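You operate a simulated robot arm through the tools that you are given. There is no shell and no other tool.

The job below is to be done with a simulated robot arm. You get a single attempt, and the scene is never put back.

Task
Run the LEAK steel block through the leak tester and put it back.
Fine: pressure as on the test card; one test; vent before you lift the clamp arm; leave the vent open, the arm up.
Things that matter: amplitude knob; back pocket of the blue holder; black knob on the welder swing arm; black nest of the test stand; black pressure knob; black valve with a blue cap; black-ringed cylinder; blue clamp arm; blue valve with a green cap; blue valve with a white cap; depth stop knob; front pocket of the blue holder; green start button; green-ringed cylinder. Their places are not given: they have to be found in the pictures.

The check looks at the end state, three seconds after you hand in, the way a careful person would. Anything else that was tipped, shoved, dropped, spilled or broken makes it a failure.

Robot
A 6-joint arm with a two-finger parallel gripper, fixed in place. Base frame: the origin is at the foot of the arm, x ahead of it, y to its left, z up; the work surface is at about z = 0.86. Units: m, rad, N and s.
With the tool pointing down near the work surface it reaches from about 0.3 to 0.8 m from the base axis. Its first joint turns from -2.897 to 2.897 rad. Payload 3.43 kg.
The TCP is the grasp point between the finger pads, 0.034 m short of the fingertips. In the tool frame z runs along the fingers and y along their closing line. Largest opening 0.128 m; finger width 0.024, thickness 0.012; the body of the gripper, 0.048 by 0.13 m, starts 0.096 m behind the TCP.
Orientation is told as [roll, pitch, yaw] about the base's x, y, z axes, in that order, counted from this pose: with the fingers straight down and closing along the base's y, the tool's x points along the base's -x, its y along +y and its z along -z.

Tools
- The arm moves only by the tool arm_command. Its arguments are lists of equal length, an entry for each row: "offset": the shift along the tool's x, y, z in m, a list of three; "turn": the turn, a rotation vector about the tool's x, y, z in rad, a list of three. In form: {"offset": [[dx, dy, dz], ...], "turn": [[ax, ay, az], ...]}. A call has 1 to 20 rows; each row shifts and turns the commanded pose from where the row before left it, along the tool's axes as they then stand. "claw" is the opening, from 0 (shut) to 1 (fully open), set as the call begins (left out, the last holds). Rows are played at 5 a second. More than 0.05 m and 0.15 rad between two rows, or a gripper value outside its range, and nothing of the call is played. A pose out of reach is approached as far as the arm can. The call stops where the force on the tool passes 90 N (or 10 N more than at its start, if that is more) or the arm is blocked; 0.2 s more then pass. Each finger travels about 0.045 m/s and halts on what it meets, pressing with about 37 N; the grip force reading is that of the motor and also rises with nothing between the fingers. The clock runs only during rows and for 0.2 s after the last one: add rows that do not move to give the fingers time. The reply holds the time, the measured pose of the TCP, the force on the tool along the base axes, the opening and the grip force, in the units named above and with some noise, with the torque about the TCP (base axes, N m) and any sound that the robot's microphone picked up, and new pictures: "pictures" is both (left out), scene, wrist or none.
- Cameras (640 x 400 px; columns grow to the right, rows downward): "scene" is fixed at [0.22, 0.5029, 1.6405]; the picture's right is [-0.13, -0.99, 0.00], its down [-0.90, 0.11, -0.43] and it looks along [0.42, -0.05, -0.90] (base axes); focal length 214 px, centre (320, 200). "wrist" rides on the gripper at [0.076, -0.011, -0.16] in the tool frame; the picture's right is [0.15, 0.99, 0.00], its down [-0.88, 0.13, -0.46] and it looks along [-0.45, 0.07, 0.89] (tool axes); focal length 234 px, centre (320, 200).
- measure_at(camera, pixels): there is no depth. For up to 12 entries [column, row, z] of the newest picture of that camera ("zoom" is the newest enlarged one), the place [x, y] in the base frame at which the ray of that pixel passes the height z, good to about 0.003 m. The clock stands still meanwhile.
- inspect(camera, box): a new picture of the part [left, top, right, bottom] of that camera's present view, enlarged. The clock stands still meanwhile.
- close_job(): hands the job in; it is judged then, once.

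Leave the gripper open and the arm clear of the work at the hand-in unless told otherwise.

The tools are called after "Emit:" as a command line: name --argument value ..., lists and objects as JSON in quotes. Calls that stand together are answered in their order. arm_command: Moves the arm, as the interface text tells. Its arguments: {"type":"object","properties":{"offset":{"type":"array","items":{"type":"array","items":{"type":"number"}}},"turn":{"type":"array","items":{"type":"array","items":{"type":"number"}}},"claw":{"type":"number"},"pictures":{"type":"string","enum":["both","scene","wrist","none"]}},"required":["offset","turn"]} The other tools are called the same way: measure_at (camera, pixels) gives the place at which the rays of pixels pass given heights; inspect (camera, box) takes an enlarged picture of a part of a camera's view; close_job () hands the job in.

At the start:

```text
time_s: 0.0
eef_pos: [0.3779, 0.0147, 1.3053]
tcp_rot: [0.004, -0.001, 0.0]
ft_force: [-0.4, 0.7, -0.7]
ft_torque: [0.02, 0.0, 0.0]
finger_gap: 0.1279
gripper_force: 0.0
```

scene: 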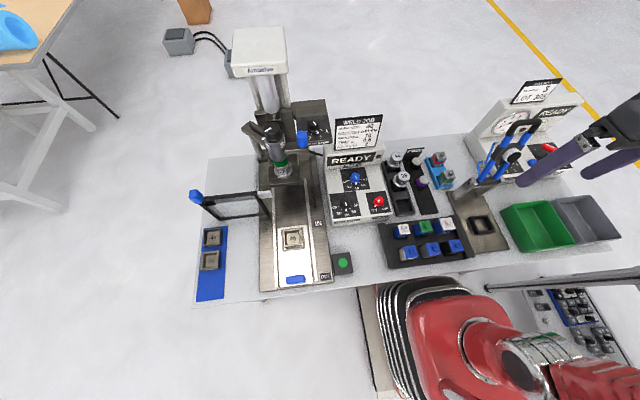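
wrist: 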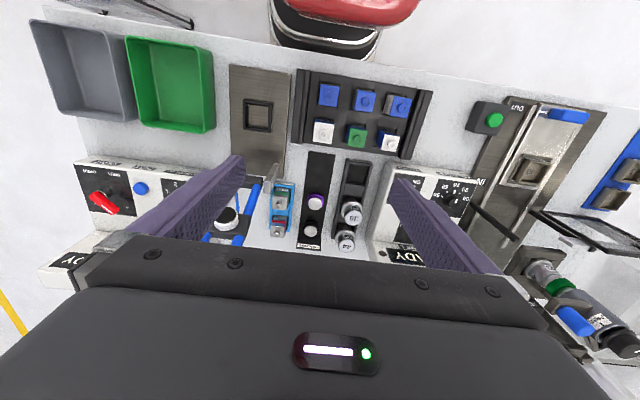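

I see the bench with a welder on the left, a leak test stand on the right (nest around scene px 480,225), and a row of blocks. I'll enlarge several parts to read labels before moving.

Emit:
inspect --camera "scene" --box '[440, 70, 600, 170]'

Emit:
inspect --camera "scene" --box '[370, 140, 530, 270]'

Emit:
inspect --camera "scene" --box '[180, 180, 360, 300]'

Emit:
inspect --camera "wrist" --box '[60, 140, 260, 265]'

Emit:
inspect --camera "wrist" --box '[220, 60, 420, 260]'

Emit:
inspect --camera "wrist" --box '[460, 90, 640, 240]'

```text
4.00 times, centred on (520, 120) of scene
```

zoom: 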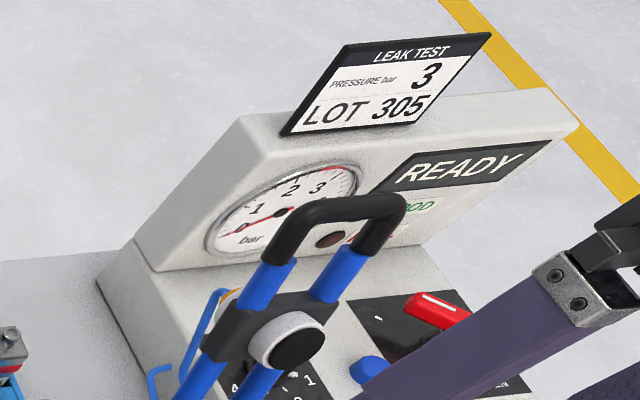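

```text
3.08 times, centred on (450, 205) of scene
```

zoom: 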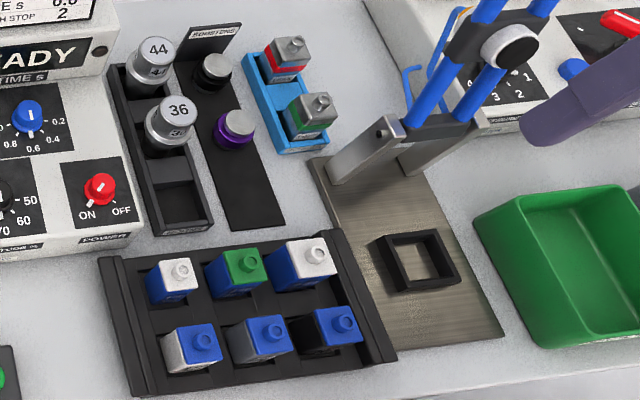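

```text
3.33 times, centred on (270, 240) of scene
```

zoom: 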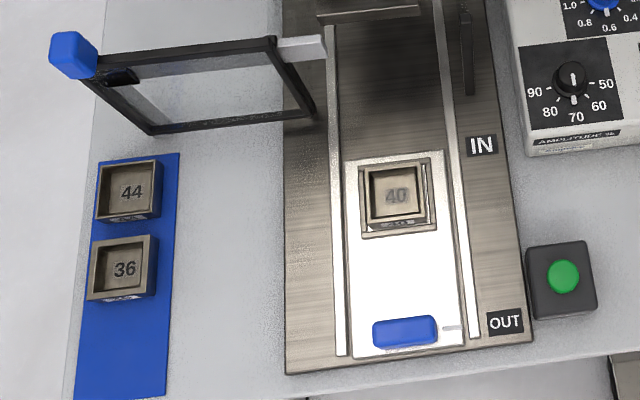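

```text
3.20 times, centred on (160, 202) of wrist
```

zoom: 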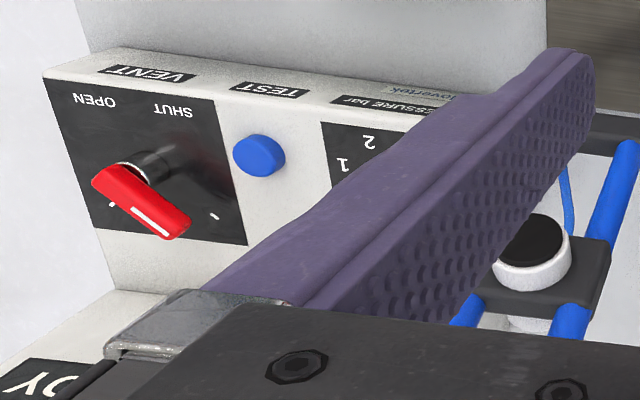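

```text
2.00 times, centred on (320, 160) of wrist
```

zoom: 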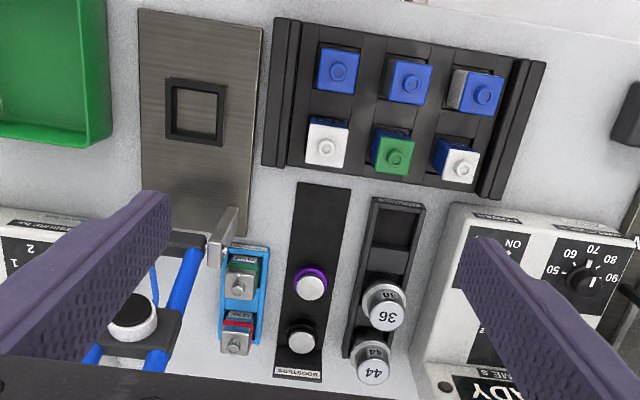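

```text
2.67 times, centred on (550, 165) of wrist
```

zoom: 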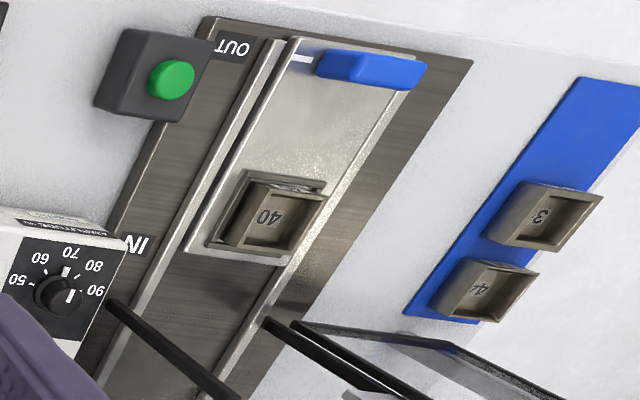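

The light-blue holder has two steel blocks (scene px about 441,178 green band and 437,160 red band). I need to read their labels, so I enlarge more.

Emit:
inspect --camera "scene" --box '[420, 145, 468, 195]'

Emit:
inspect --camera "wrist" --box '[262, 176, 302, 244]'

Emit:
inspect --camera "scene" --box '[470, 110, 600, 200]'

Emit:
inspect --camera "scene" --box '[490, 75, 590, 140]'

```text
8.00 times, centred on (444, 170) of scene
```

zoom: 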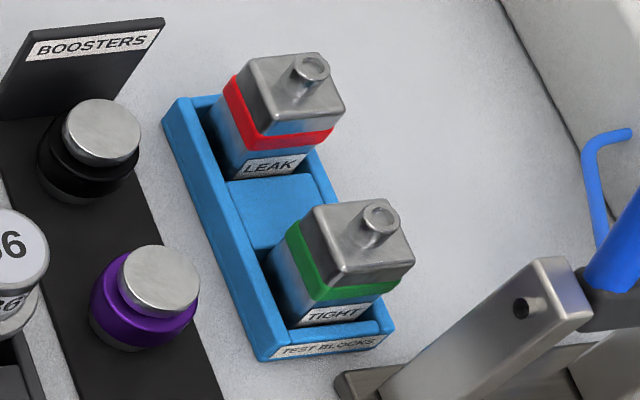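

```text
5.88 times, centred on (282, 210) of wrist
```

zoom: 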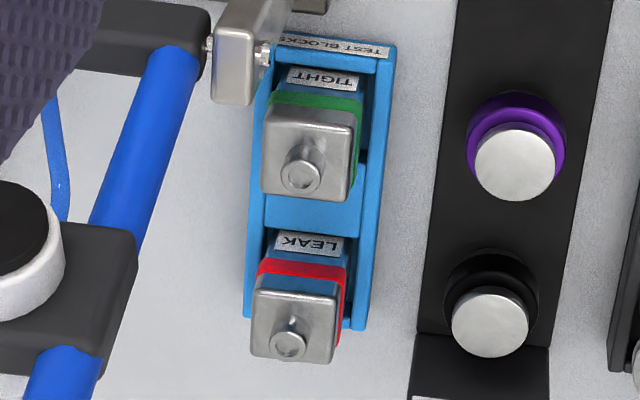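

```text
4.44 times, centred on (535, 155) of scene
```

zoom: 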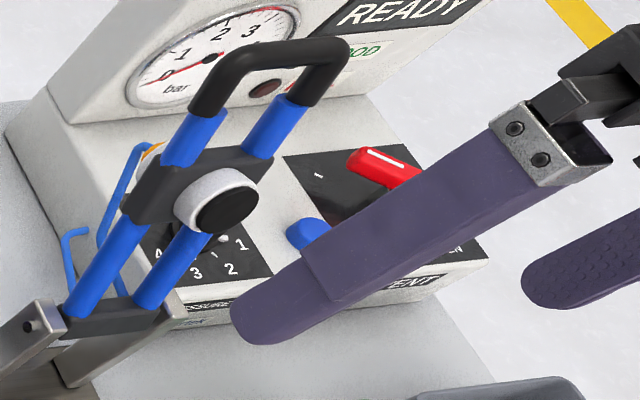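

```text
6.15 times, centred on (540, 108) of scene
```

zoom: 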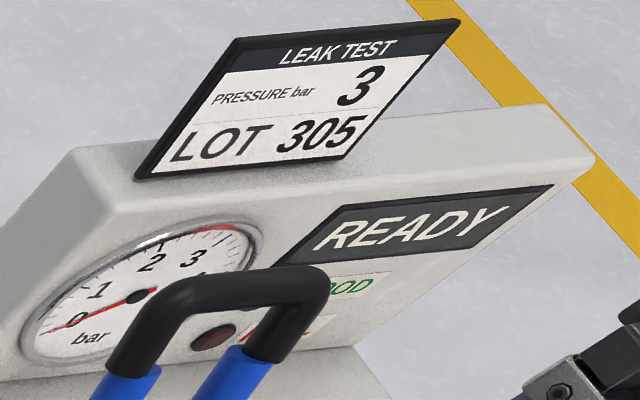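

The LEAK block is the red-banded one in the back pocket; the card reads 3 bar. Now I measure places on scene picture: LEAK block top (~440,158), TIGHT (~444,178), nest corners, base plate.

Emit:
measure_at --camera "scene" --pixels '[[441, 156, 0.93], [441, 156, 0.9], [446, 175, 0.93], [446, 175, 0.9], [480, 226, 0.86], [480, 226, 0.88], [502, 247, 0.86], [463, 255, 0.86], [447, 190, 0.86], [512, 152, 0.95], [548, 147, 0.95], [538, 157, 0.95]]'

Emit:
measure_at --camera "wrist" --pixels '[[257, 115, 0.86], [257, 115, 0.88], [282, 227, 0.93], [282, 227, 0.9], [281, 201, 0.93], [281, 201, 0.9], [228, 217, 1.0], [228, 217, 1.05], [104, 202, 0.92], [104, 202, 0.95], [141, 188, 0.92], [141, 188, 0.95]]'

```text
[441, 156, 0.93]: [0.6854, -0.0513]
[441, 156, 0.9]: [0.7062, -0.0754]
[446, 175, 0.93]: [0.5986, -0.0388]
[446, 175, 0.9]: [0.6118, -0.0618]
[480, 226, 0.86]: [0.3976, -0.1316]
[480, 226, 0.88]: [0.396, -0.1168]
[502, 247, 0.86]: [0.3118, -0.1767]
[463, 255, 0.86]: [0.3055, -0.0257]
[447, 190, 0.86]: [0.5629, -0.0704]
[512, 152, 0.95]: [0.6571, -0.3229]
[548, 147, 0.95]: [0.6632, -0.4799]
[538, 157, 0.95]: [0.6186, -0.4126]
```

```text
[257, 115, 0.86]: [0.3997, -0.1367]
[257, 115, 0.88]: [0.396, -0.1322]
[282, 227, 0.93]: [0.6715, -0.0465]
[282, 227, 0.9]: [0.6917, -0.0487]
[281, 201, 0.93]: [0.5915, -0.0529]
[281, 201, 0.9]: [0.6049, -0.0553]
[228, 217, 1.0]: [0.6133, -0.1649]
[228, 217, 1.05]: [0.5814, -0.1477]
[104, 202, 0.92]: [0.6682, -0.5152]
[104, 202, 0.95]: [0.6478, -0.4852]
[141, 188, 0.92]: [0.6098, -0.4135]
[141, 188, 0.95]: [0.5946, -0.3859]
```

Nest is near (0.398, -0.133), LEAK block near (0.68, -0.05). Next I move the arm sideways to y≈-0.30, keeping height, for a better wrist view of the tester panel.

Emit:
arm_command --offset '[[0, -0.045, 0], [0, -0.045, 0], [0, -0.045, 0], [0, -0.045, 0], [0, -0.045, 0], [0, -0.045, 0], [0, -0.045, 0], [0, 0, 0], [0, 0, 0]]' --turn '[[0, 0, 0], [0, 0, 0], [0, 0, 0], [0, 0, 0], [0, 0, 0], [0, 0, 0], [0, 0, 0], [0, 0, 0], [0, 0, 0]]'

```text
time_s: 2.0
eef_pos: [0.3794, -0.2994, 1.3065]
tcp_rot: [0.002, -0.001, 0.0]
ft_force: [0.1, -0.2, -0.8]
ft_torque: [-0.01, 0.02, 0.01]
finger_gap: 0.128
gripper_force: 0.1
```

scene: 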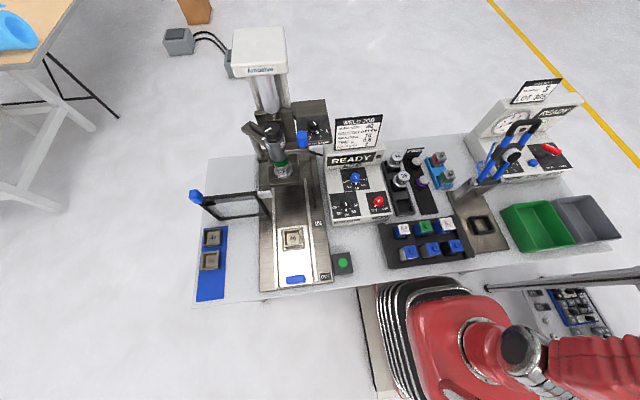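
wrist: 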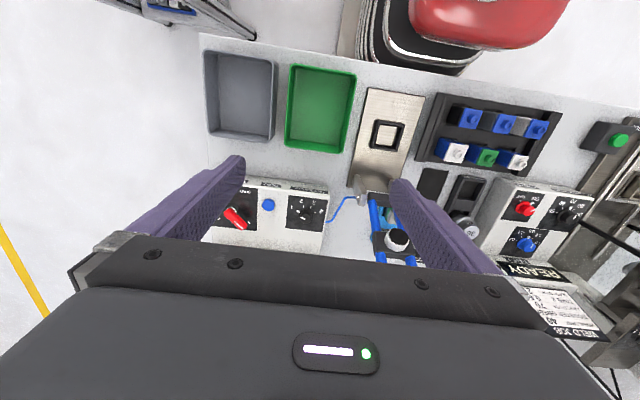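

Now the panel is in view in both pictures. I enlarge the panel in scene (px 480–580, 100–185) and wrist (200–340, 170–260).

Emit:
inspect --camera "scene" --box '[470, 80, 590, 190]'

Emit:
inspect --camera "wrist" --box '[200, 165, 340, 255]'

Emit:
inspect --camera "wrist" --box '[330, 80, 450, 270]'

Emit:
inspect --camera "scene" --box '[440, 105, 550, 195]'

```text
3.64 times, centred on (530, 135) of scene
```

zoom: 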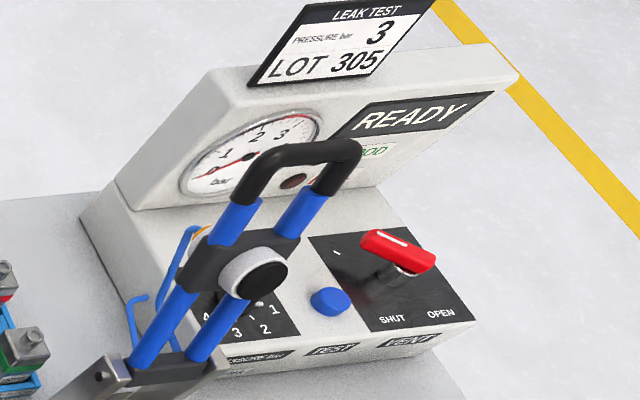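

```text
4.44 times, centred on (270, 210) of wrist
```

zoom: 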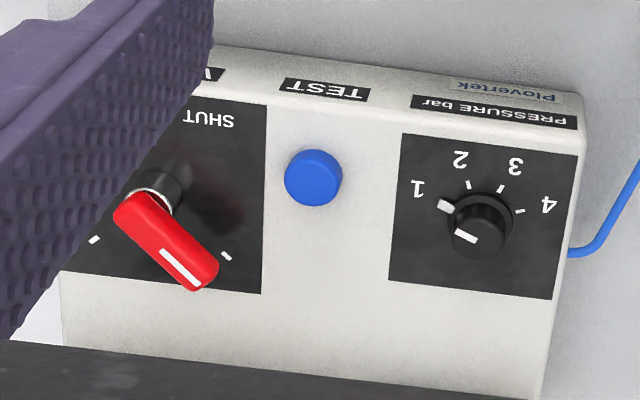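

```text
2.11 times, centred on (390, 175) of wrist
```

zoom: 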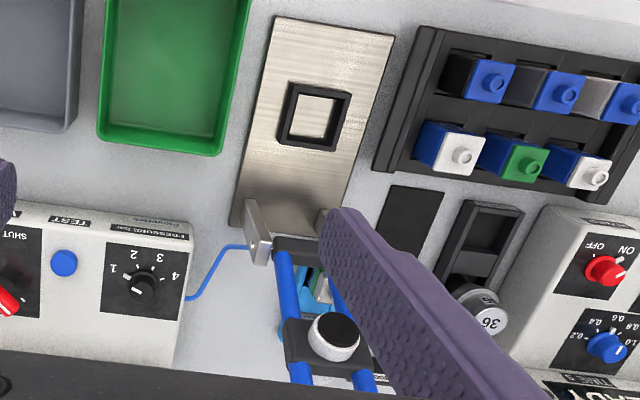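

```text
4.44 times, centred on (495, 150) of scene
```

zoom: 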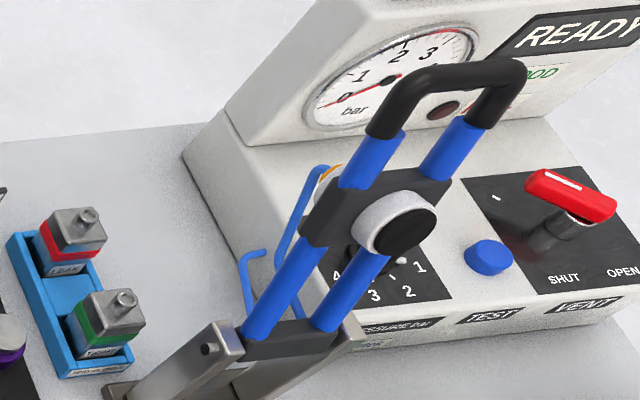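

The vent lever (red) has ticks hidden partly; pressure knob points near 1. I'll shift further to y≈-0.42, x≈0.47, z≈1.22 for a close straight look at the panel (fingertips stay well above the clamp arm).

Emit:
arm_command --offset '[[-0.03, -0.04, 0], [-0.03, -0.04, 0], [-0.03, -0.04, 0.03], [0, 0, 0.03], [0, 0, 0.02], [0, 0, 0]]' --turn '[[0, 0, 0], [0, 0, 0], [0, 0, 0], [0, 0, 0], [0, 0, 0], [0, 0, 0]]'

```text
refused: row 3 steps farther than a row can; nothing moved
```

That row was too long (diagonal over 0.05 m). I resend with smaller rows.

Emit:
arm_command --offset '[[-0.03, -0.035, 0], [-0.03, -0.035, 0], [-0.03, -0.035, 0], [0, -0.015, 0.03], [0, 0, 0.03], [0, 0, 0.02], [0, 0, 0], [0, 0, 0]]' --turn '[[0, 0, 0], [0, 0, 0], [0, 0, 0], [0, 0, 0], [0, 0, 0], [0, 0, 0], [0, 0, 0], [0, 0, 0]]'

```text
time_s: 3.8
eef_pos: [0.4597, -0.4102, 1.21]
tcp_rot: [0.002, -0.002, 0.001]
ft_force: [0.8, 0.8, 0.6]
ft_torque: [-0.02, -0.02, 0.02]
finger_gap: 0.1279
gripper_force: 0.1
out of reach, approached as far as the arm can: row 3
```

scene: 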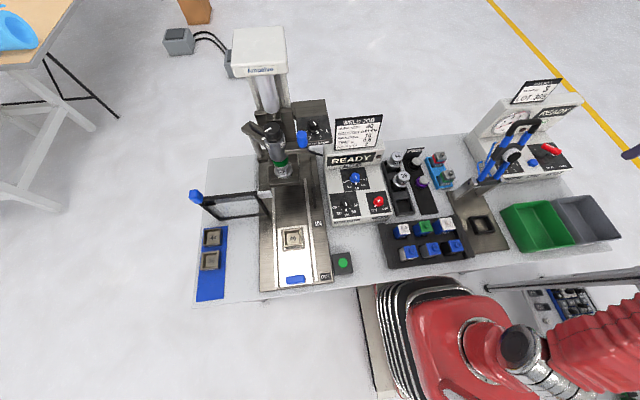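
wrist: 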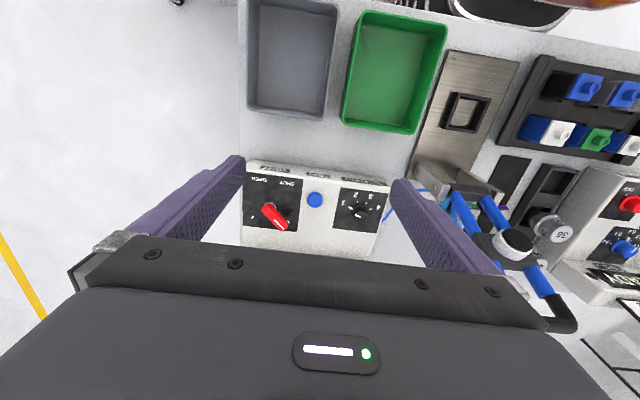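

The panel is now between the fingers. I enlarge it (wrist px 235–395, 150–260).

Emit:
inspect --camera "wrist" --box '[236, 150, 396, 250]'

Emit:
inspect --camera "wrist" --box '[240, 165, 304, 237]'

Emit:
inspect --camera "wrist" --box '[400, 130, 590, 340]'

Emit:
measure_at --camera "wrist" --pixels '[[272, 213, 0.92], [272, 213, 0.95], [272, 213, 0.98], [315, 199, 0.92], [315, 199, 0.95], [360, 209, 0.92], [360, 209, 0.95], [390, 186, 0.9], [248, 162, 0.9], [463, 111, 0.86], [463, 111, 0.88]]'

Emit:
measure_at --camera "scene" --pixels '[[533, 162, 0.92], [533, 162, 0.95], [552, 148, 0.95], [552, 148, 0.98], [545, 149, 0.95], [480, 226, 0.87]]'

```text
4.00 times, centred on (316, 200) of wrist
```

zoom: 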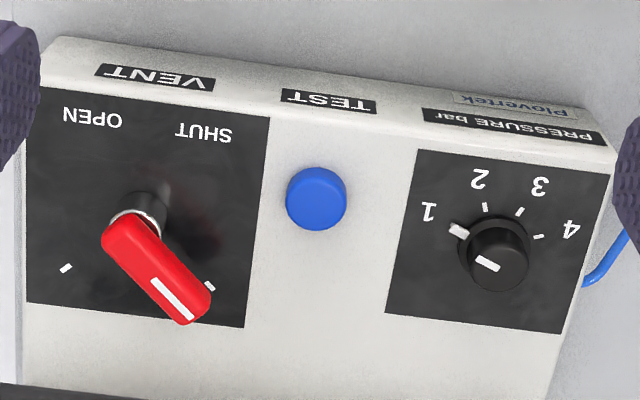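

```text
5.56 times, centred on (272, 201) of wrist
```

zoom: 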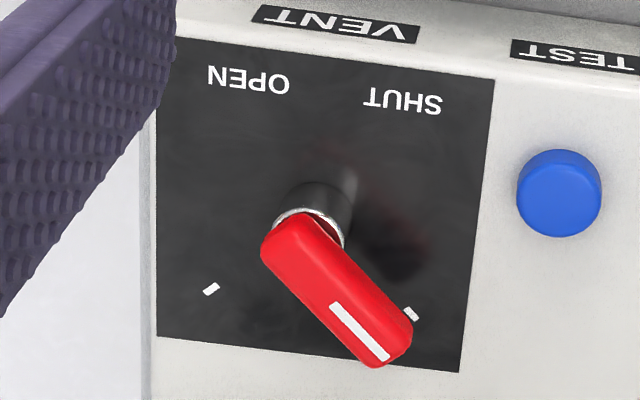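

```text
1.90 times, centred on (495, 235) of wrist
```

zoom: 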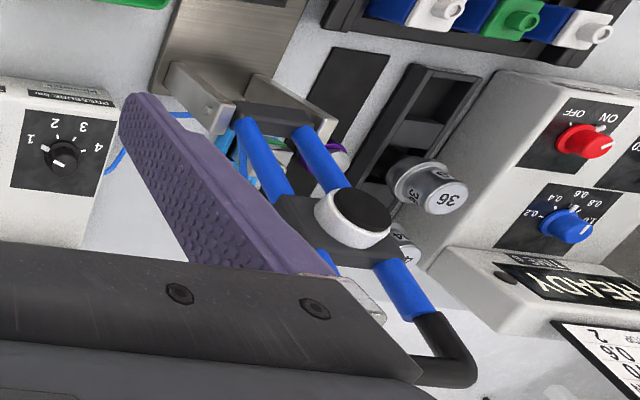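

```text
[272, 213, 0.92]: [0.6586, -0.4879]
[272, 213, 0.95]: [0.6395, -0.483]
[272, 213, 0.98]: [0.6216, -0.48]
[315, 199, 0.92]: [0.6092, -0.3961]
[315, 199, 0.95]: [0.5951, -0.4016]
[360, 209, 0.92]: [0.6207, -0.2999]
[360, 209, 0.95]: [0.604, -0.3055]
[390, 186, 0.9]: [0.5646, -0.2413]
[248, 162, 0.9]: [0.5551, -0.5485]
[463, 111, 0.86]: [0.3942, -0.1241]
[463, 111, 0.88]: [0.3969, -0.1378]
```

```text
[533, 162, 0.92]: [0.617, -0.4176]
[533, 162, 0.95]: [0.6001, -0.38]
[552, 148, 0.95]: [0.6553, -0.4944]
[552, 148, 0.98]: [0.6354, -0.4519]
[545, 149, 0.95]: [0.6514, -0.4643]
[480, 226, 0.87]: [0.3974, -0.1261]
```

Seen from above the panel (wrist view is upside-down): vent lever's white line points at the tick on the SHUT side; pressure knob points at 1. I measure the clamp-arm handle and lever ends from both cameras to triangulate heights.

Emit:
measure_at --camera "wrist" --pixels '[[560, 322, 1.0], [560, 322, 1.05], [560, 322, 1.1], [512, 240, 1.0], [512, 240, 1.05], [268, 210, 0.95], [268, 210, 1.0], [283, 227, 0.95], [283, 227, 1.0], [360, 216, 0.95], [360, 216, 0.97]]'

Emit:
measure_at --camera "scene" --pixels '[[524, 122, 1.0], [524, 122, 1.05], [524, 122, 1.1], [511, 155, 1.0], [511, 155, 1.05], [560, 152, 0.95], [560, 152, 1.0], [542, 146, 0.95], [542, 146, 1.0]]'

Emit:
inspect --camera "scene" --box '[470, 110, 580, 200]'

```text
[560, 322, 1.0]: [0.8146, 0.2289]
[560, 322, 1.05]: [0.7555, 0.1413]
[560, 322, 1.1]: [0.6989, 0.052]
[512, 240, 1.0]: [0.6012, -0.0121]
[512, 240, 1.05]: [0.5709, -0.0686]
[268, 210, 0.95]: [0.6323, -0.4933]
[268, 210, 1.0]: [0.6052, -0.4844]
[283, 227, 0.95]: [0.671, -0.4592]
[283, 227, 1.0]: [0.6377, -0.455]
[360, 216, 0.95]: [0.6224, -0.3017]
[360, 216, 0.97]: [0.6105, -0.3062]
```

```text
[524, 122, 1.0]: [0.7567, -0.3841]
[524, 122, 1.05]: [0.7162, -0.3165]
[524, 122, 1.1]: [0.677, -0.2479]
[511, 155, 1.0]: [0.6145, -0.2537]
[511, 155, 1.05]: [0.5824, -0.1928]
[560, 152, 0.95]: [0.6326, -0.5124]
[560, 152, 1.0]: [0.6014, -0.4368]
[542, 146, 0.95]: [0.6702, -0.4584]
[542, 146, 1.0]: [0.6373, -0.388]
```

```text
4.44 times, centred on (525, 155) of scene
```

zoom: 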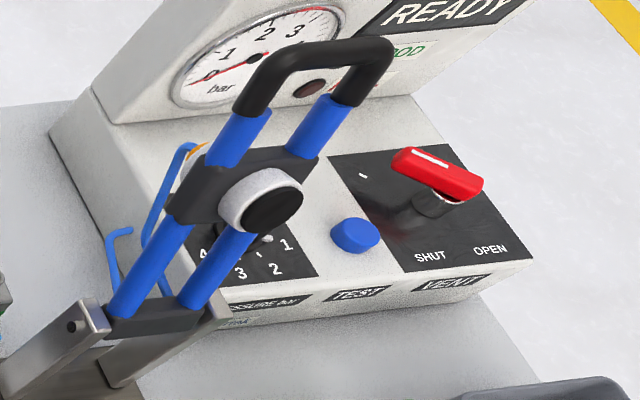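

Triangulating: the clamp-arm handle is at about (0.60, -0.12, 1.19) and its plunger near (0.54, -0.13, 1.10); vent lever near (0.63–0.67, -0.46…-0.50, 0.95); button near (0.605, -0.40, 0.935). Next I draw back to x≈0.38, then go left to y≈-0.03, keeping clear of the clamp arm, to look at the LEAK block and nest.

Emit:
arm_command --offset '[[0.04, 0, 0], [0.04, 0, 0], [0, 0.045, 0], [0, 0.045, 0], [0, 0.045, 0], [0, 0.045, 0], [0, 0.045, 0], [0, 0.045, 0], [0, 0.045, 0], [0, 0.045, 0], [0, 0, 0], [0, 0, 0]]' --turn '[[0, 0, 0], [0, 0, 0], [0, 0, 0], [0, 0, 0], [0, 0, 0], [0, 0, 0], [0, 0, 0], [0, 0, 0], [0, 0, 0], [0, 0, 0], [0, 0, 0], [0, 0, 0]]' --claw 0.55

```text
time_s: 6.4
eef_pos: [0.3779, -0.0528, 1.2103]
tcp_rot: [0.001, -0.001, -0.001]
ft_force: [0.6, -0.1, 0.0]
ft_torque: [-0.01, -0.02, -0.01]
finger_gap: 0.0703
gripper_force: 0.1
```

scene: 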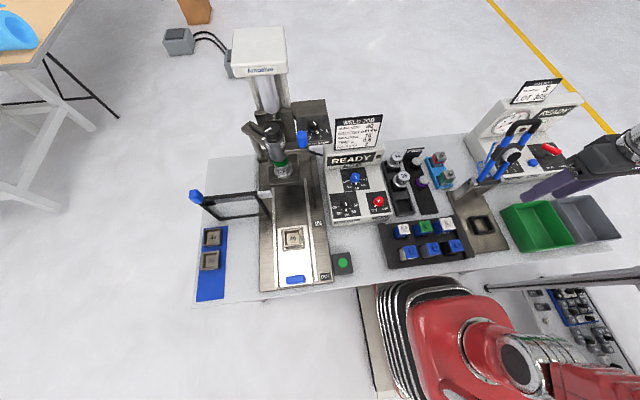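
wrist: 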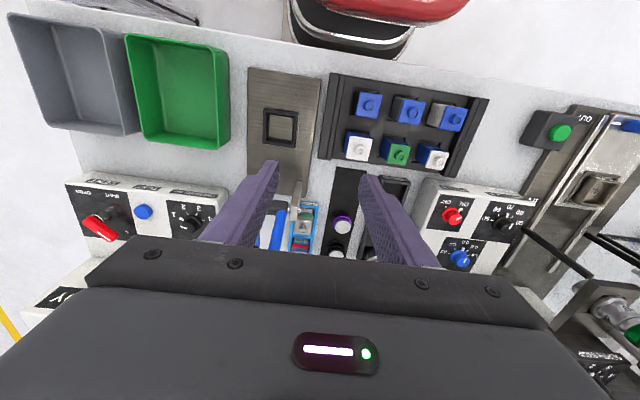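

Now a good view of nest and block rack. I enlarge the nest/pivot region (wrist px 240–340, 60–260) and measure.

Emit:
inspect --camera "wrist" --box '[240, 60, 330, 150]'

Emit:
inspect --camera "wrist" --box '[250, 170, 350, 260]'

Emit:
inspect --camera "scene" --box '[455, 195, 515, 255]'

Emit:
inspect --camera "scene" --box '[455, 165, 515, 225]'

```text
4.44 times, centred on (285, 105) of wrist
```

zoom: 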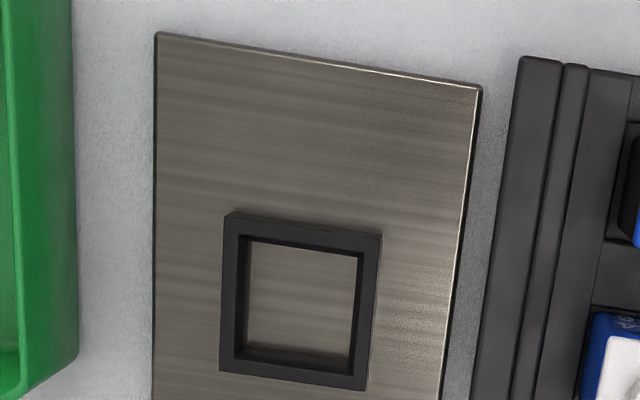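

```text
4.44 times, centred on (300, 215) of wrist
```

zoom: 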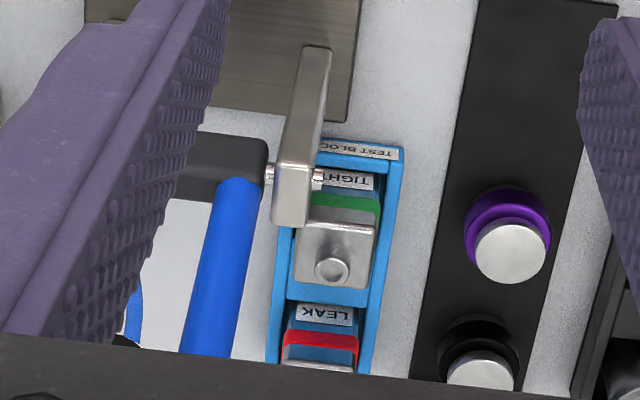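

```text
6.67 times, centred on (485, 225) of scene
```

zoom: 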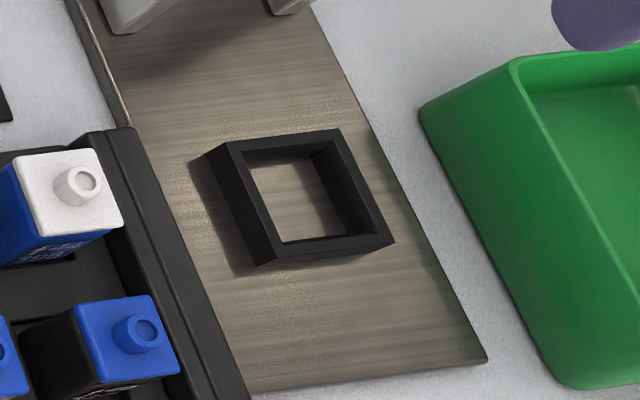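

```text
6.67 times, centred on (485, 195) of scene
```

zoom: 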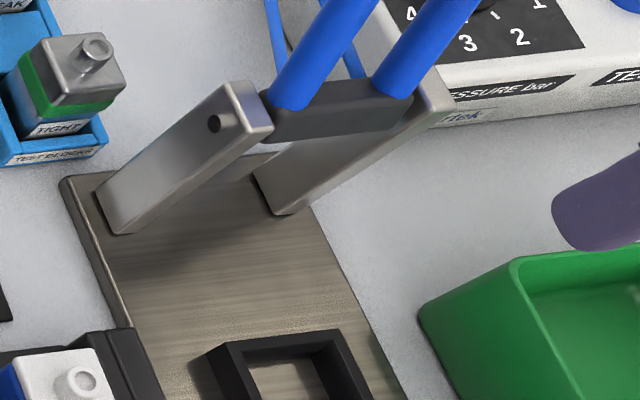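

I measure nest rim corners (scene and wrist) and the pivot pin in both views.

Emit:
measure_at --camera "wrist" --pixels '[[264.3, 108.4, 0.885], [298.7, 113.1, 0.885], [295.6, 147.75, 0.885], [262.3, 144.15, 0.885], [280.2, 128.3, 0.87], [280.2, 128.3, 0.885], [299.55, 210.5, 0.93], [299.55, 210.5, 0.96], [320.5, 205, 0.86], [307, 231, 0.93], [312, 88, 0.86]]'

Emit:
measure_at --camera "scene" --pixels '[[470.75, 216.3, 0.885], [487.7, 214.5, 0.885], [495.95, 231, 0.885], [478.6, 233.55, 0.885], [483.2, 223.8, 0.87], [483.2, 223.8, 0.885], [468.95, 183.45, 0.93], [468.95, 183.45, 0.96]]'

```text
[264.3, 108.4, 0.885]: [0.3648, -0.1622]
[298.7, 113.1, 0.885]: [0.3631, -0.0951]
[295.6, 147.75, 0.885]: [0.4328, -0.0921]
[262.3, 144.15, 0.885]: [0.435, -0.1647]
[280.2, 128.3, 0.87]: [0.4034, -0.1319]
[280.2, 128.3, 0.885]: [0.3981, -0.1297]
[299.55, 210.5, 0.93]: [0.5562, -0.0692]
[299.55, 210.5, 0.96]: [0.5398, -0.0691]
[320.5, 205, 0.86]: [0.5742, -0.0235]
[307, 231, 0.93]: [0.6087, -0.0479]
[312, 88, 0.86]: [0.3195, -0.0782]
```

```text
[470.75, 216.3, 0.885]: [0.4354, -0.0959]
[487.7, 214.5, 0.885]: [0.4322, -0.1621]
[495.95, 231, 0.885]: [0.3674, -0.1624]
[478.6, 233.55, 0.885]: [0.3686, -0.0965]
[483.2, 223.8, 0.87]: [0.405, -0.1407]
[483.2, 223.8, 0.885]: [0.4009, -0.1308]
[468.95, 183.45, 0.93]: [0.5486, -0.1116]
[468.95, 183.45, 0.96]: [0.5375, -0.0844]
```

Nest centre is about (0.400, -0.129), rim z≈0.885; the clamp pivot is about (0.531, y, 0.977). Now I move to look at the block holder from nearer: y≈0.01, x≈0.56, z≈1.17.

Emit:
arm_command --offset '[[0, 0.035, 0], [0, 0.035, 0], [-0.045, 0, 0], [-0.045, 0, 0], [-0.045, 0, 0], [-0.045, 0, 0], [0, 0, 0.03], [0, 0, 0], [0, 0, 0]]' --turn '[[0, 0, 0], [0, 0, 0], [0, 0, 0], [0, 0, 0], [0, 0, 0], [0, 0, 0], [0, 0, 0], [0, 0, 0], [0, 0, 0]]'

```text
time_s: 8.4
eef_pos: [0.5601, 0.0193, 1.1812]
tcp_rot: [0.001, 0.0, 0.0]
ft_force: [-0.2, 1.2, -1.0]
ft_torque: [0.01, 0.0, 0.04]
finger_gap: 0.0705
gripper_force: 0.0
```

scene: 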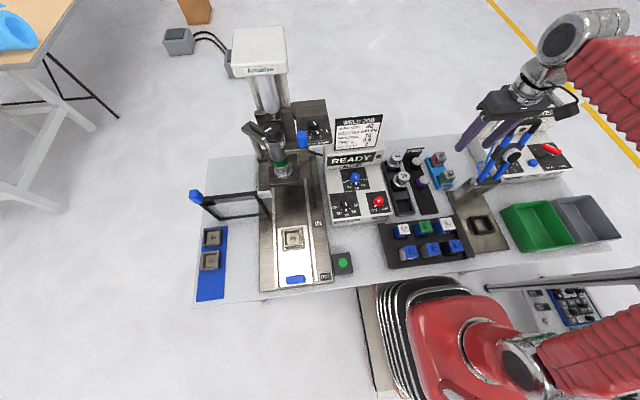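
wrist: 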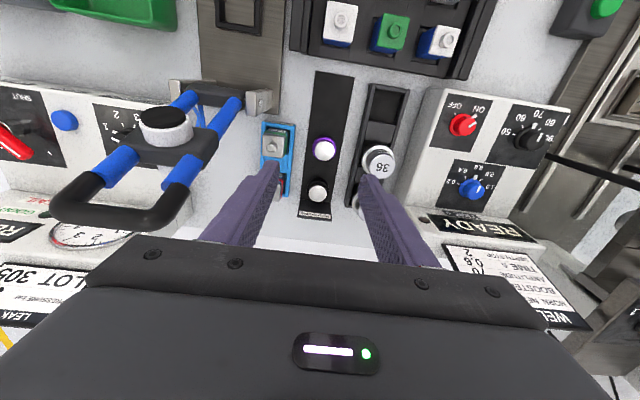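

The LEAK block hides behind the left finger. I advance to x≈0.64, y≈-0.015, staying clear of the clamp handle (which ends near x≈0.61, z≈1.2).

Emit:
arm_command --offset '[[-0.04, 0, 0], [-0.04, 0, 0], [0, -0.035, 0], [0, 0, 0], [0, 0, 0]]' --turn '[[0, 0, 0], [0, 0, 0], [0, 0, 0], [0, 0, 0], [0, 0, 0]]'

```text
time_s: 9.6
eef_pos: [0.6377, -0.0168, 1.1796]
tcp_rot: [0.001, 0.0, 0.001]
ft_force: [0.1, -0.3, 0.0]
ft_torque: [-0.01, 0.03, -0.01]
finger_gap: 0.0705
gripper_force: 0.0
```

scene: 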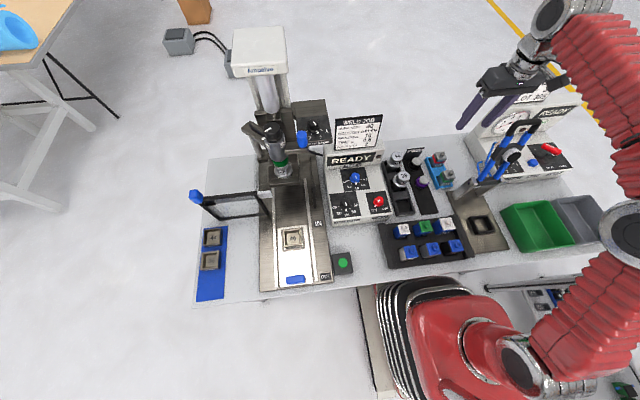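
wrist: 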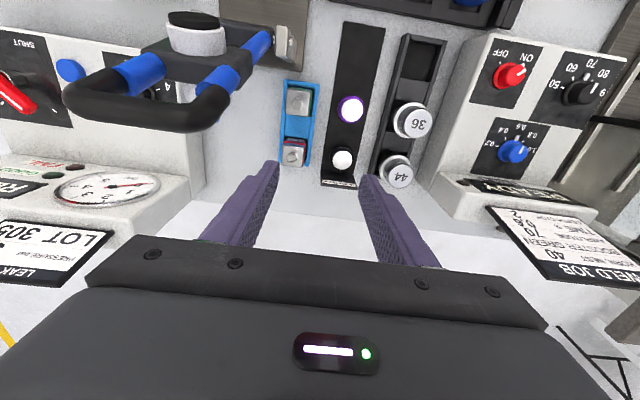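

Both test blocks now visible (wrist px ~298,102 TIGHT and ~293,152 LEAK). I enlarge them.

Emit:
inspect --camera "wrist" --box '[262, 70, 342, 180]'

Emit:
inspect --camera "wrist" --box '[272, 130, 322, 175]'

```text
3.64 times, centred on (302, 125) of wrist
```

zoom: 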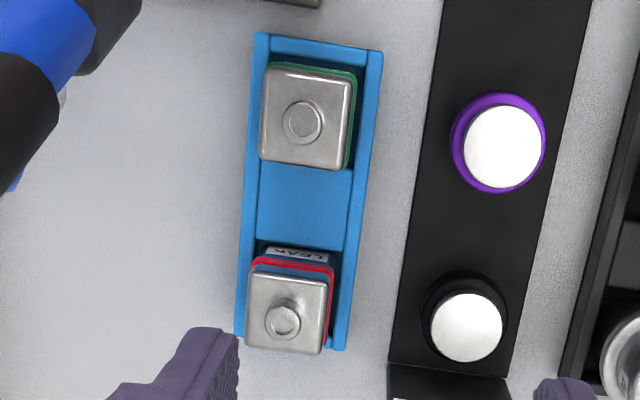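

```text
8.89 times, centred on (297, 152) of wrist
```

zoom: 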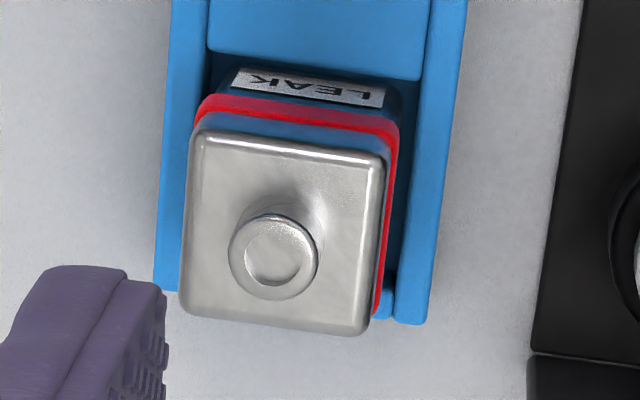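

I measure the LEAK block top corners and boss in the zoom, and boss in scene (443,153.5), to triangulate height.

Emit:
measure_at --camera "zoom" --pixels '[[205, 138, 0.925], [383, 158, 0.925], [363, 328, 0.925], [187, 308, 0.925], [272, 255, 0.93], [272, 255, 0.94], [165, 285, 0.88], [425, 320, 0.88], [465, 5, 0.88]]'

Emit:
measure_at --camera "scene" --pixels '[[443, 153.5, 0.93], [443, 153.5, 0.94], [443, 153.5, 0.95], [451.5, 173, 0.93], [451.5, 173, 0.94]]'

Emit:
inspect --camera "scene" --box '[420, 145, 468, 195]'

```text
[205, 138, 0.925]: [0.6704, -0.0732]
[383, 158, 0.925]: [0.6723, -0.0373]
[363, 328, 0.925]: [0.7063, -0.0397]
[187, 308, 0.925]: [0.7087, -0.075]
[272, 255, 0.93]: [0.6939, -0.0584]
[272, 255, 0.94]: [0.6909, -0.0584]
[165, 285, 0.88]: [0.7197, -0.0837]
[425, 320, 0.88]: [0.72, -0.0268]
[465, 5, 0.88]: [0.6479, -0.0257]
```

```text
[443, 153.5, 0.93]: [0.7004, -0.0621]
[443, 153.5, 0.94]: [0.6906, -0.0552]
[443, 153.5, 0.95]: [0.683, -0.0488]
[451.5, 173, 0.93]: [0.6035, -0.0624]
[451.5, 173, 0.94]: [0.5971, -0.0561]
```

```text
8.00 times, centred on (444, 170) of scene
```

zoom: 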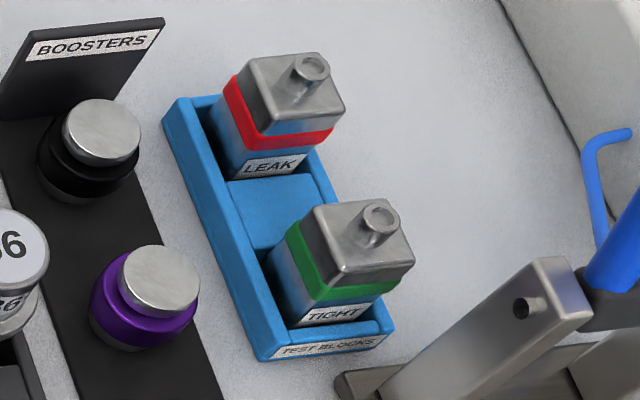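

Boss top triangulates to (0.692, -0.0575, 0.937), cap centre about (0.689, -0.056), width ≈ 0.036. Before going down I check the clamp arm's extents in the wrist picture (handle edges at px 62,95 and 228,100).

Emit:
measure_at --camera "wrist" --pixels '[[62, 95, 1.19], [228, 100, 1.19], [145, 130, 1.19], [145, 130, 1.18], [228, 100, 1.18], [272, 30, 1.1], [272, 30, 1.05], [193, 25, 1.1]]'

Emit:
inspect --camera "wrist" --box '[40, 0, 320, 175]'

```text
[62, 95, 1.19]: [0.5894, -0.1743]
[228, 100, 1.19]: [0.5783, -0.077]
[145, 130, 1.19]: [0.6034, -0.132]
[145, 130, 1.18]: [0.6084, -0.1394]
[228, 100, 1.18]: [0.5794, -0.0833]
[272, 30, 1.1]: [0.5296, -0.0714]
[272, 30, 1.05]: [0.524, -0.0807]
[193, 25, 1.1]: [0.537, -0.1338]
```

```text
2.29 times, centred on (180, 88) of wrist
```

zoom: 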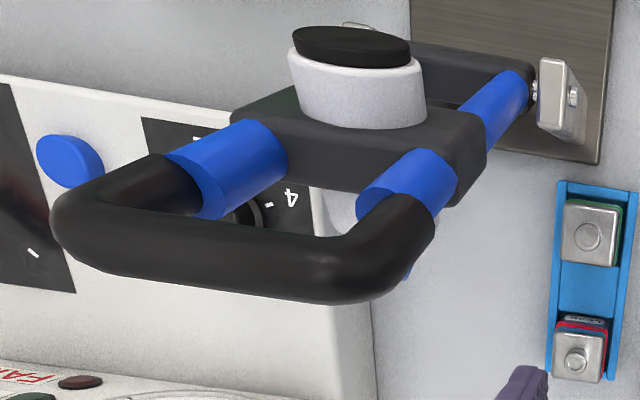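

The handle spans y ≈ -0.174…-0.080, x up to ≈0.607. I need to know where the robot's wrist and forearm run, so they don't touch the clamp arm when I go low; I measure forearm pixels in scene at several heights.

Emit:
measure_at --camera "scene" --pixels '[[550, 22, 1.3], [550, 22, 1.4], [550, 22, 1.5], [515, 80, 1.28], [530, 55, 1.35], [625, 150, 1.3], [625, 150, 1.4], [630, 235, 1.4], [630, 235, 1.5], [520, 362, 1.1], [520, 362, 1.2]]'

Emit:
inspect --camera "scene" --box '[440, 0, 640, 150]'

```text
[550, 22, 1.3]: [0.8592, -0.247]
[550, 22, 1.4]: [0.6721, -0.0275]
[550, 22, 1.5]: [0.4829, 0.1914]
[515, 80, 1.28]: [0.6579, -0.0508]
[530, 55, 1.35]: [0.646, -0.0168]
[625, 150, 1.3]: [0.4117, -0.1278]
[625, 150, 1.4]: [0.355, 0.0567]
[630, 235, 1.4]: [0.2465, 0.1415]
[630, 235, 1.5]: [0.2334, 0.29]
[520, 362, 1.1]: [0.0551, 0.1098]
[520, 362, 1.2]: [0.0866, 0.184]
```

```text
2.67 times, centred on (540, 75) of scene
```

zoom: 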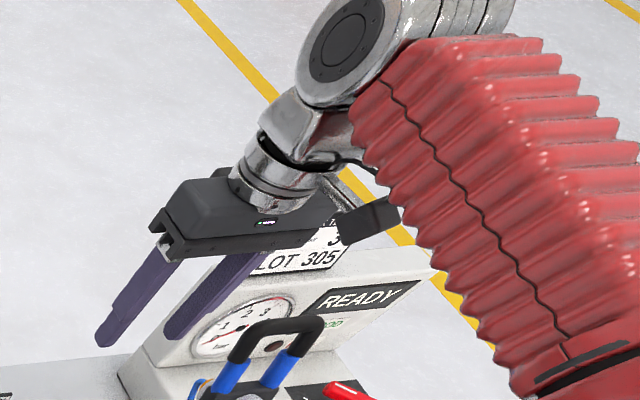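

The forearm would pass over x≈0.6 at low height near the clamp handle if I go straight down. So I'll grip the block with fingers closing along x (yaw -90°) and the tool tilted about 25° so wrist and camera are on the +y side, away from the clamp arm. First I check what stands on the +y side (WELD JOB sign, weights 36/44).

Emit:
inspect --camera "wrist" --box '[360, 80, 640, 350]'

Emit:
inspect --camera "scene" --box '[320, 100, 460, 230]'

Emit:
measure_at --camera "wrist" --pixels '[[526, 327, 1.0], [526, 327, 1.05], [526, 327, 1.1], [398, 180, 0.92], [398, 180, 0.95], [342, 158, 0.92], [342, 158, 0.95]]'

Emit:
measure_at --camera "scene" --pixels '[[382, 114, 1.0], [382, 114, 1.05], [382, 114, 1.1], [395, 159, 0.92], [395, 159, 0.95], [416, 160, 0.92], [416, 160, 0.95]]'

```text
1.48 times, centred on (500, 215) of wrist
```

zoom: 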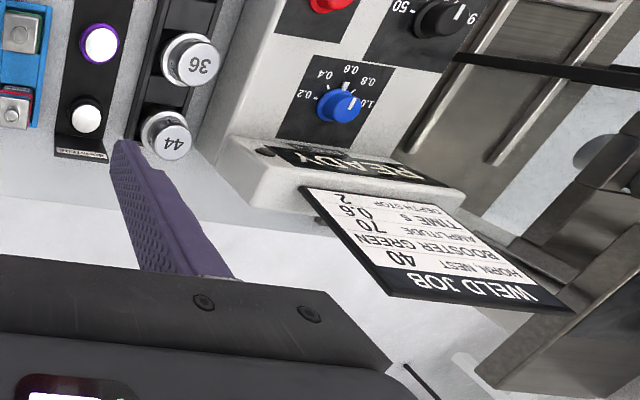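

```text
3.08 times, centred on (390, 165) of scene
```

zoom: 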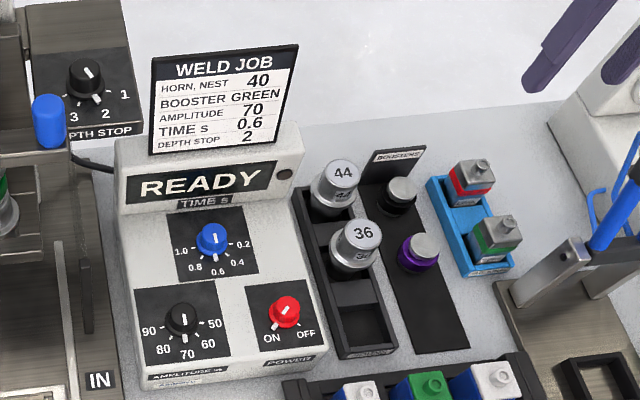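

```text
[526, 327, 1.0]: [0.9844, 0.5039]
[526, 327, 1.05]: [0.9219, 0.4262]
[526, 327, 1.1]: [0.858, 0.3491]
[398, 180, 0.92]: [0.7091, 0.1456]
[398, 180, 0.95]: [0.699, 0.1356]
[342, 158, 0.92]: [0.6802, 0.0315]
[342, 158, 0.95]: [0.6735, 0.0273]
```

```text
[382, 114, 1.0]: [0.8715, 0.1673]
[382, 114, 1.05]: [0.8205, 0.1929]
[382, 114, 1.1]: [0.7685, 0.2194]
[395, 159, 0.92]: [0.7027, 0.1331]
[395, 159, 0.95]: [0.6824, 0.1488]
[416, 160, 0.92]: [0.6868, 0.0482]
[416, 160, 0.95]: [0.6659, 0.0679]
```

The surroundings on the +y side are low enough (weights top ≈0.94). I shift to y≈0.035 and x≈0.65, then turn the tool 90° about its z and tilt -0.436 rad about its y.

Emit:
arm_command --offset '[[0, 0.05, 0], [0, 0, 0], [0, 0, 0], [0, 0, 0], [0, 0, 0], [0, 0, 0], [0, 0, 0], [0, 0, 0], [0, 0, 0], [0, 0, 0], [0, 0, 0], [0, 0, 0], [0, 0, 0], [0, 0, 0], [0, 0, 0], [0, 0, 0], [0, 0, 0], [0, 0, 0]]' --turn '[[0, 0, 0], [0, 0, 0.1428], [0, 0, 0.1428], [0, 0, 0.1428], [0, 0, 0.1428], [0, 0, 0.1428], [0, 0, 0.1428], [0, 0, 0.1428], [0, 0, 0.1428], [0, 0, 0.1428], [0, 0, 0.1428], [0, 0, 0.1428], [0, -0.1454, 0], [0, -0.1454, 0], [0, -0.1454, 0], [0, 0, 0], [0, 0, 0], [0, 0, 0]]'

```text
time_s: 13.4
eef_pos: [0.6386, 0.0347, 1.1811]
tcp_rot: [0.001, -0.435, -1.57]
ft_force: [0.2, -0.1, -0.2]
ft_torque: [0.03, -0.01, 0.01]
finger_gap: 0.0705
gripper_force: 0.2
```

scene: 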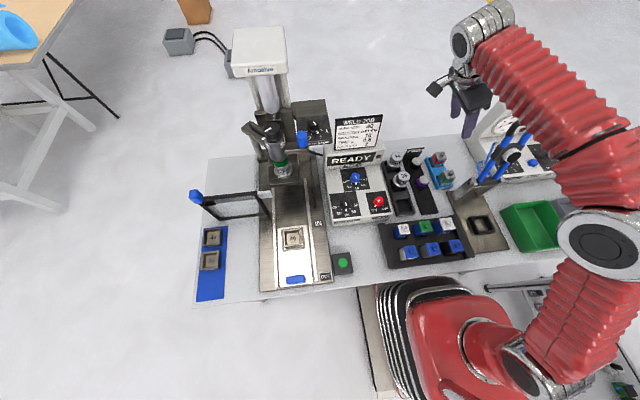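
wrist: 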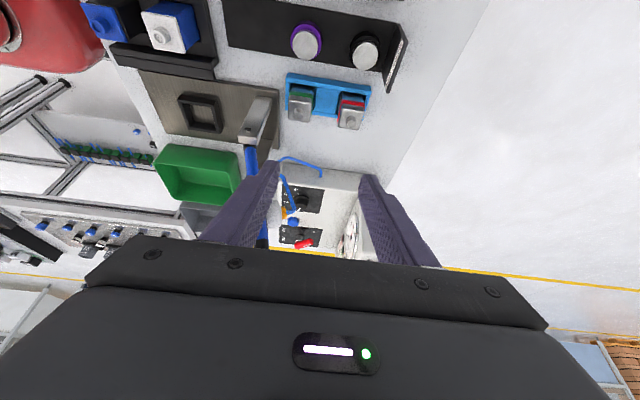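

Orientation is as planned. Now move to x≈0.689 first, then to above the LEAK block (y -0.056, z≈1.05).

Emit:
arm_command --offset '[[0, 0.025, 0], [0, 0.0255, 0], [-0.0069, 0, 0.0391], [-0.0069, 0, 0.0391], [-0.0069, 0, 0.0391], [-0.0069, 0, 0.0391], [0, 0, 0], [0, 0, 0]]' --turn '[[0, 0, 0], [0, 0, 0], [0, 0, 0], [0, 0, 0], [0, 0, 0], [0, 0, 0], [0, 0, 0], [0, 0, 0]]'

```text
time_s: 15.2
eef_pos: [0.6894, -0.0566, 1.0501]
tcp_rot: [0.0, -0.434, -1.569]
ft_force: [1.0, 0.0, 0.8]
ft_torque: [0.01, -0.01, 0.02]
finger_gap: 0.0704
gripper_force: 0.0
```

scene: 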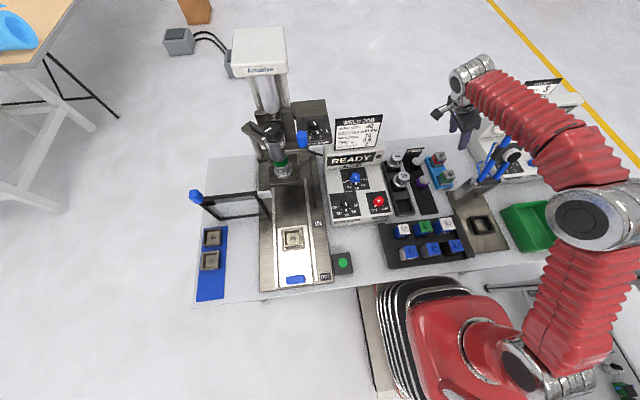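
wrist: 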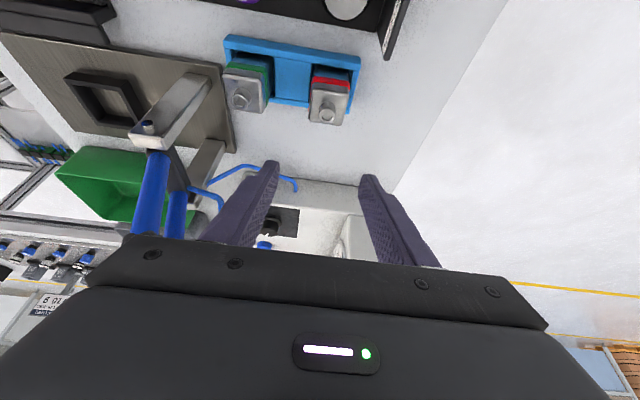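

The LEAK block (px ~328,105) lies between the finger lines. I enlarge and measure its corners to refine.

Emit:
inspect --camera "wrist" --box '[215, 30, 375, 140]'

Emit:
inspect --camera "wrist" --box '[300, 60, 364, 132]'

```text
3.64 times, centred on (295, 85) of wrist
```

zoom: 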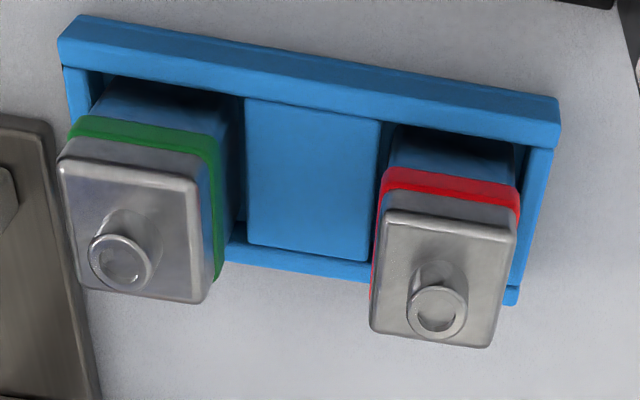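

```text
5.56 times, centred on (332, 96) of wrist
```

zoom: 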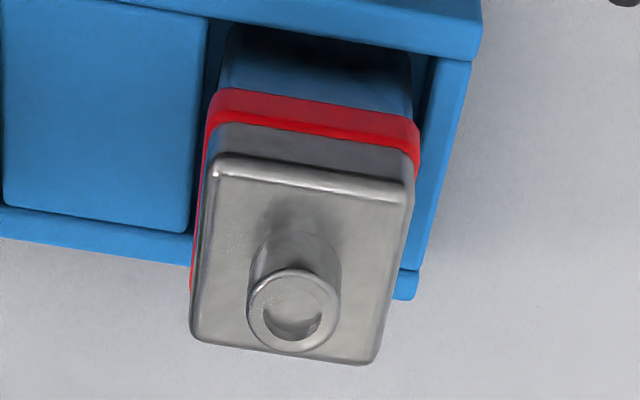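

Emit:
measure_at --camera "zoom" --pixels '[[213, 162, 0.925], [405, 187, 0.925], [374, 358, 0.925], [193, 338, 0.925], [294, 310, 0.937], [470, 62, 0.88], [413, 298, 0.88], [5, 205, 0.88], [480, 40, 0.88]]'

```text
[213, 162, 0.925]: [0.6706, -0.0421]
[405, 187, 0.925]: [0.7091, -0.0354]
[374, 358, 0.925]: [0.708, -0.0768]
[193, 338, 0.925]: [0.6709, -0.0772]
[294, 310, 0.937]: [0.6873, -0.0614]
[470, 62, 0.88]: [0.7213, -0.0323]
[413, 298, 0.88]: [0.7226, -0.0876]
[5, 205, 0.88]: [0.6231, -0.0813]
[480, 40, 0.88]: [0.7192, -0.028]
```

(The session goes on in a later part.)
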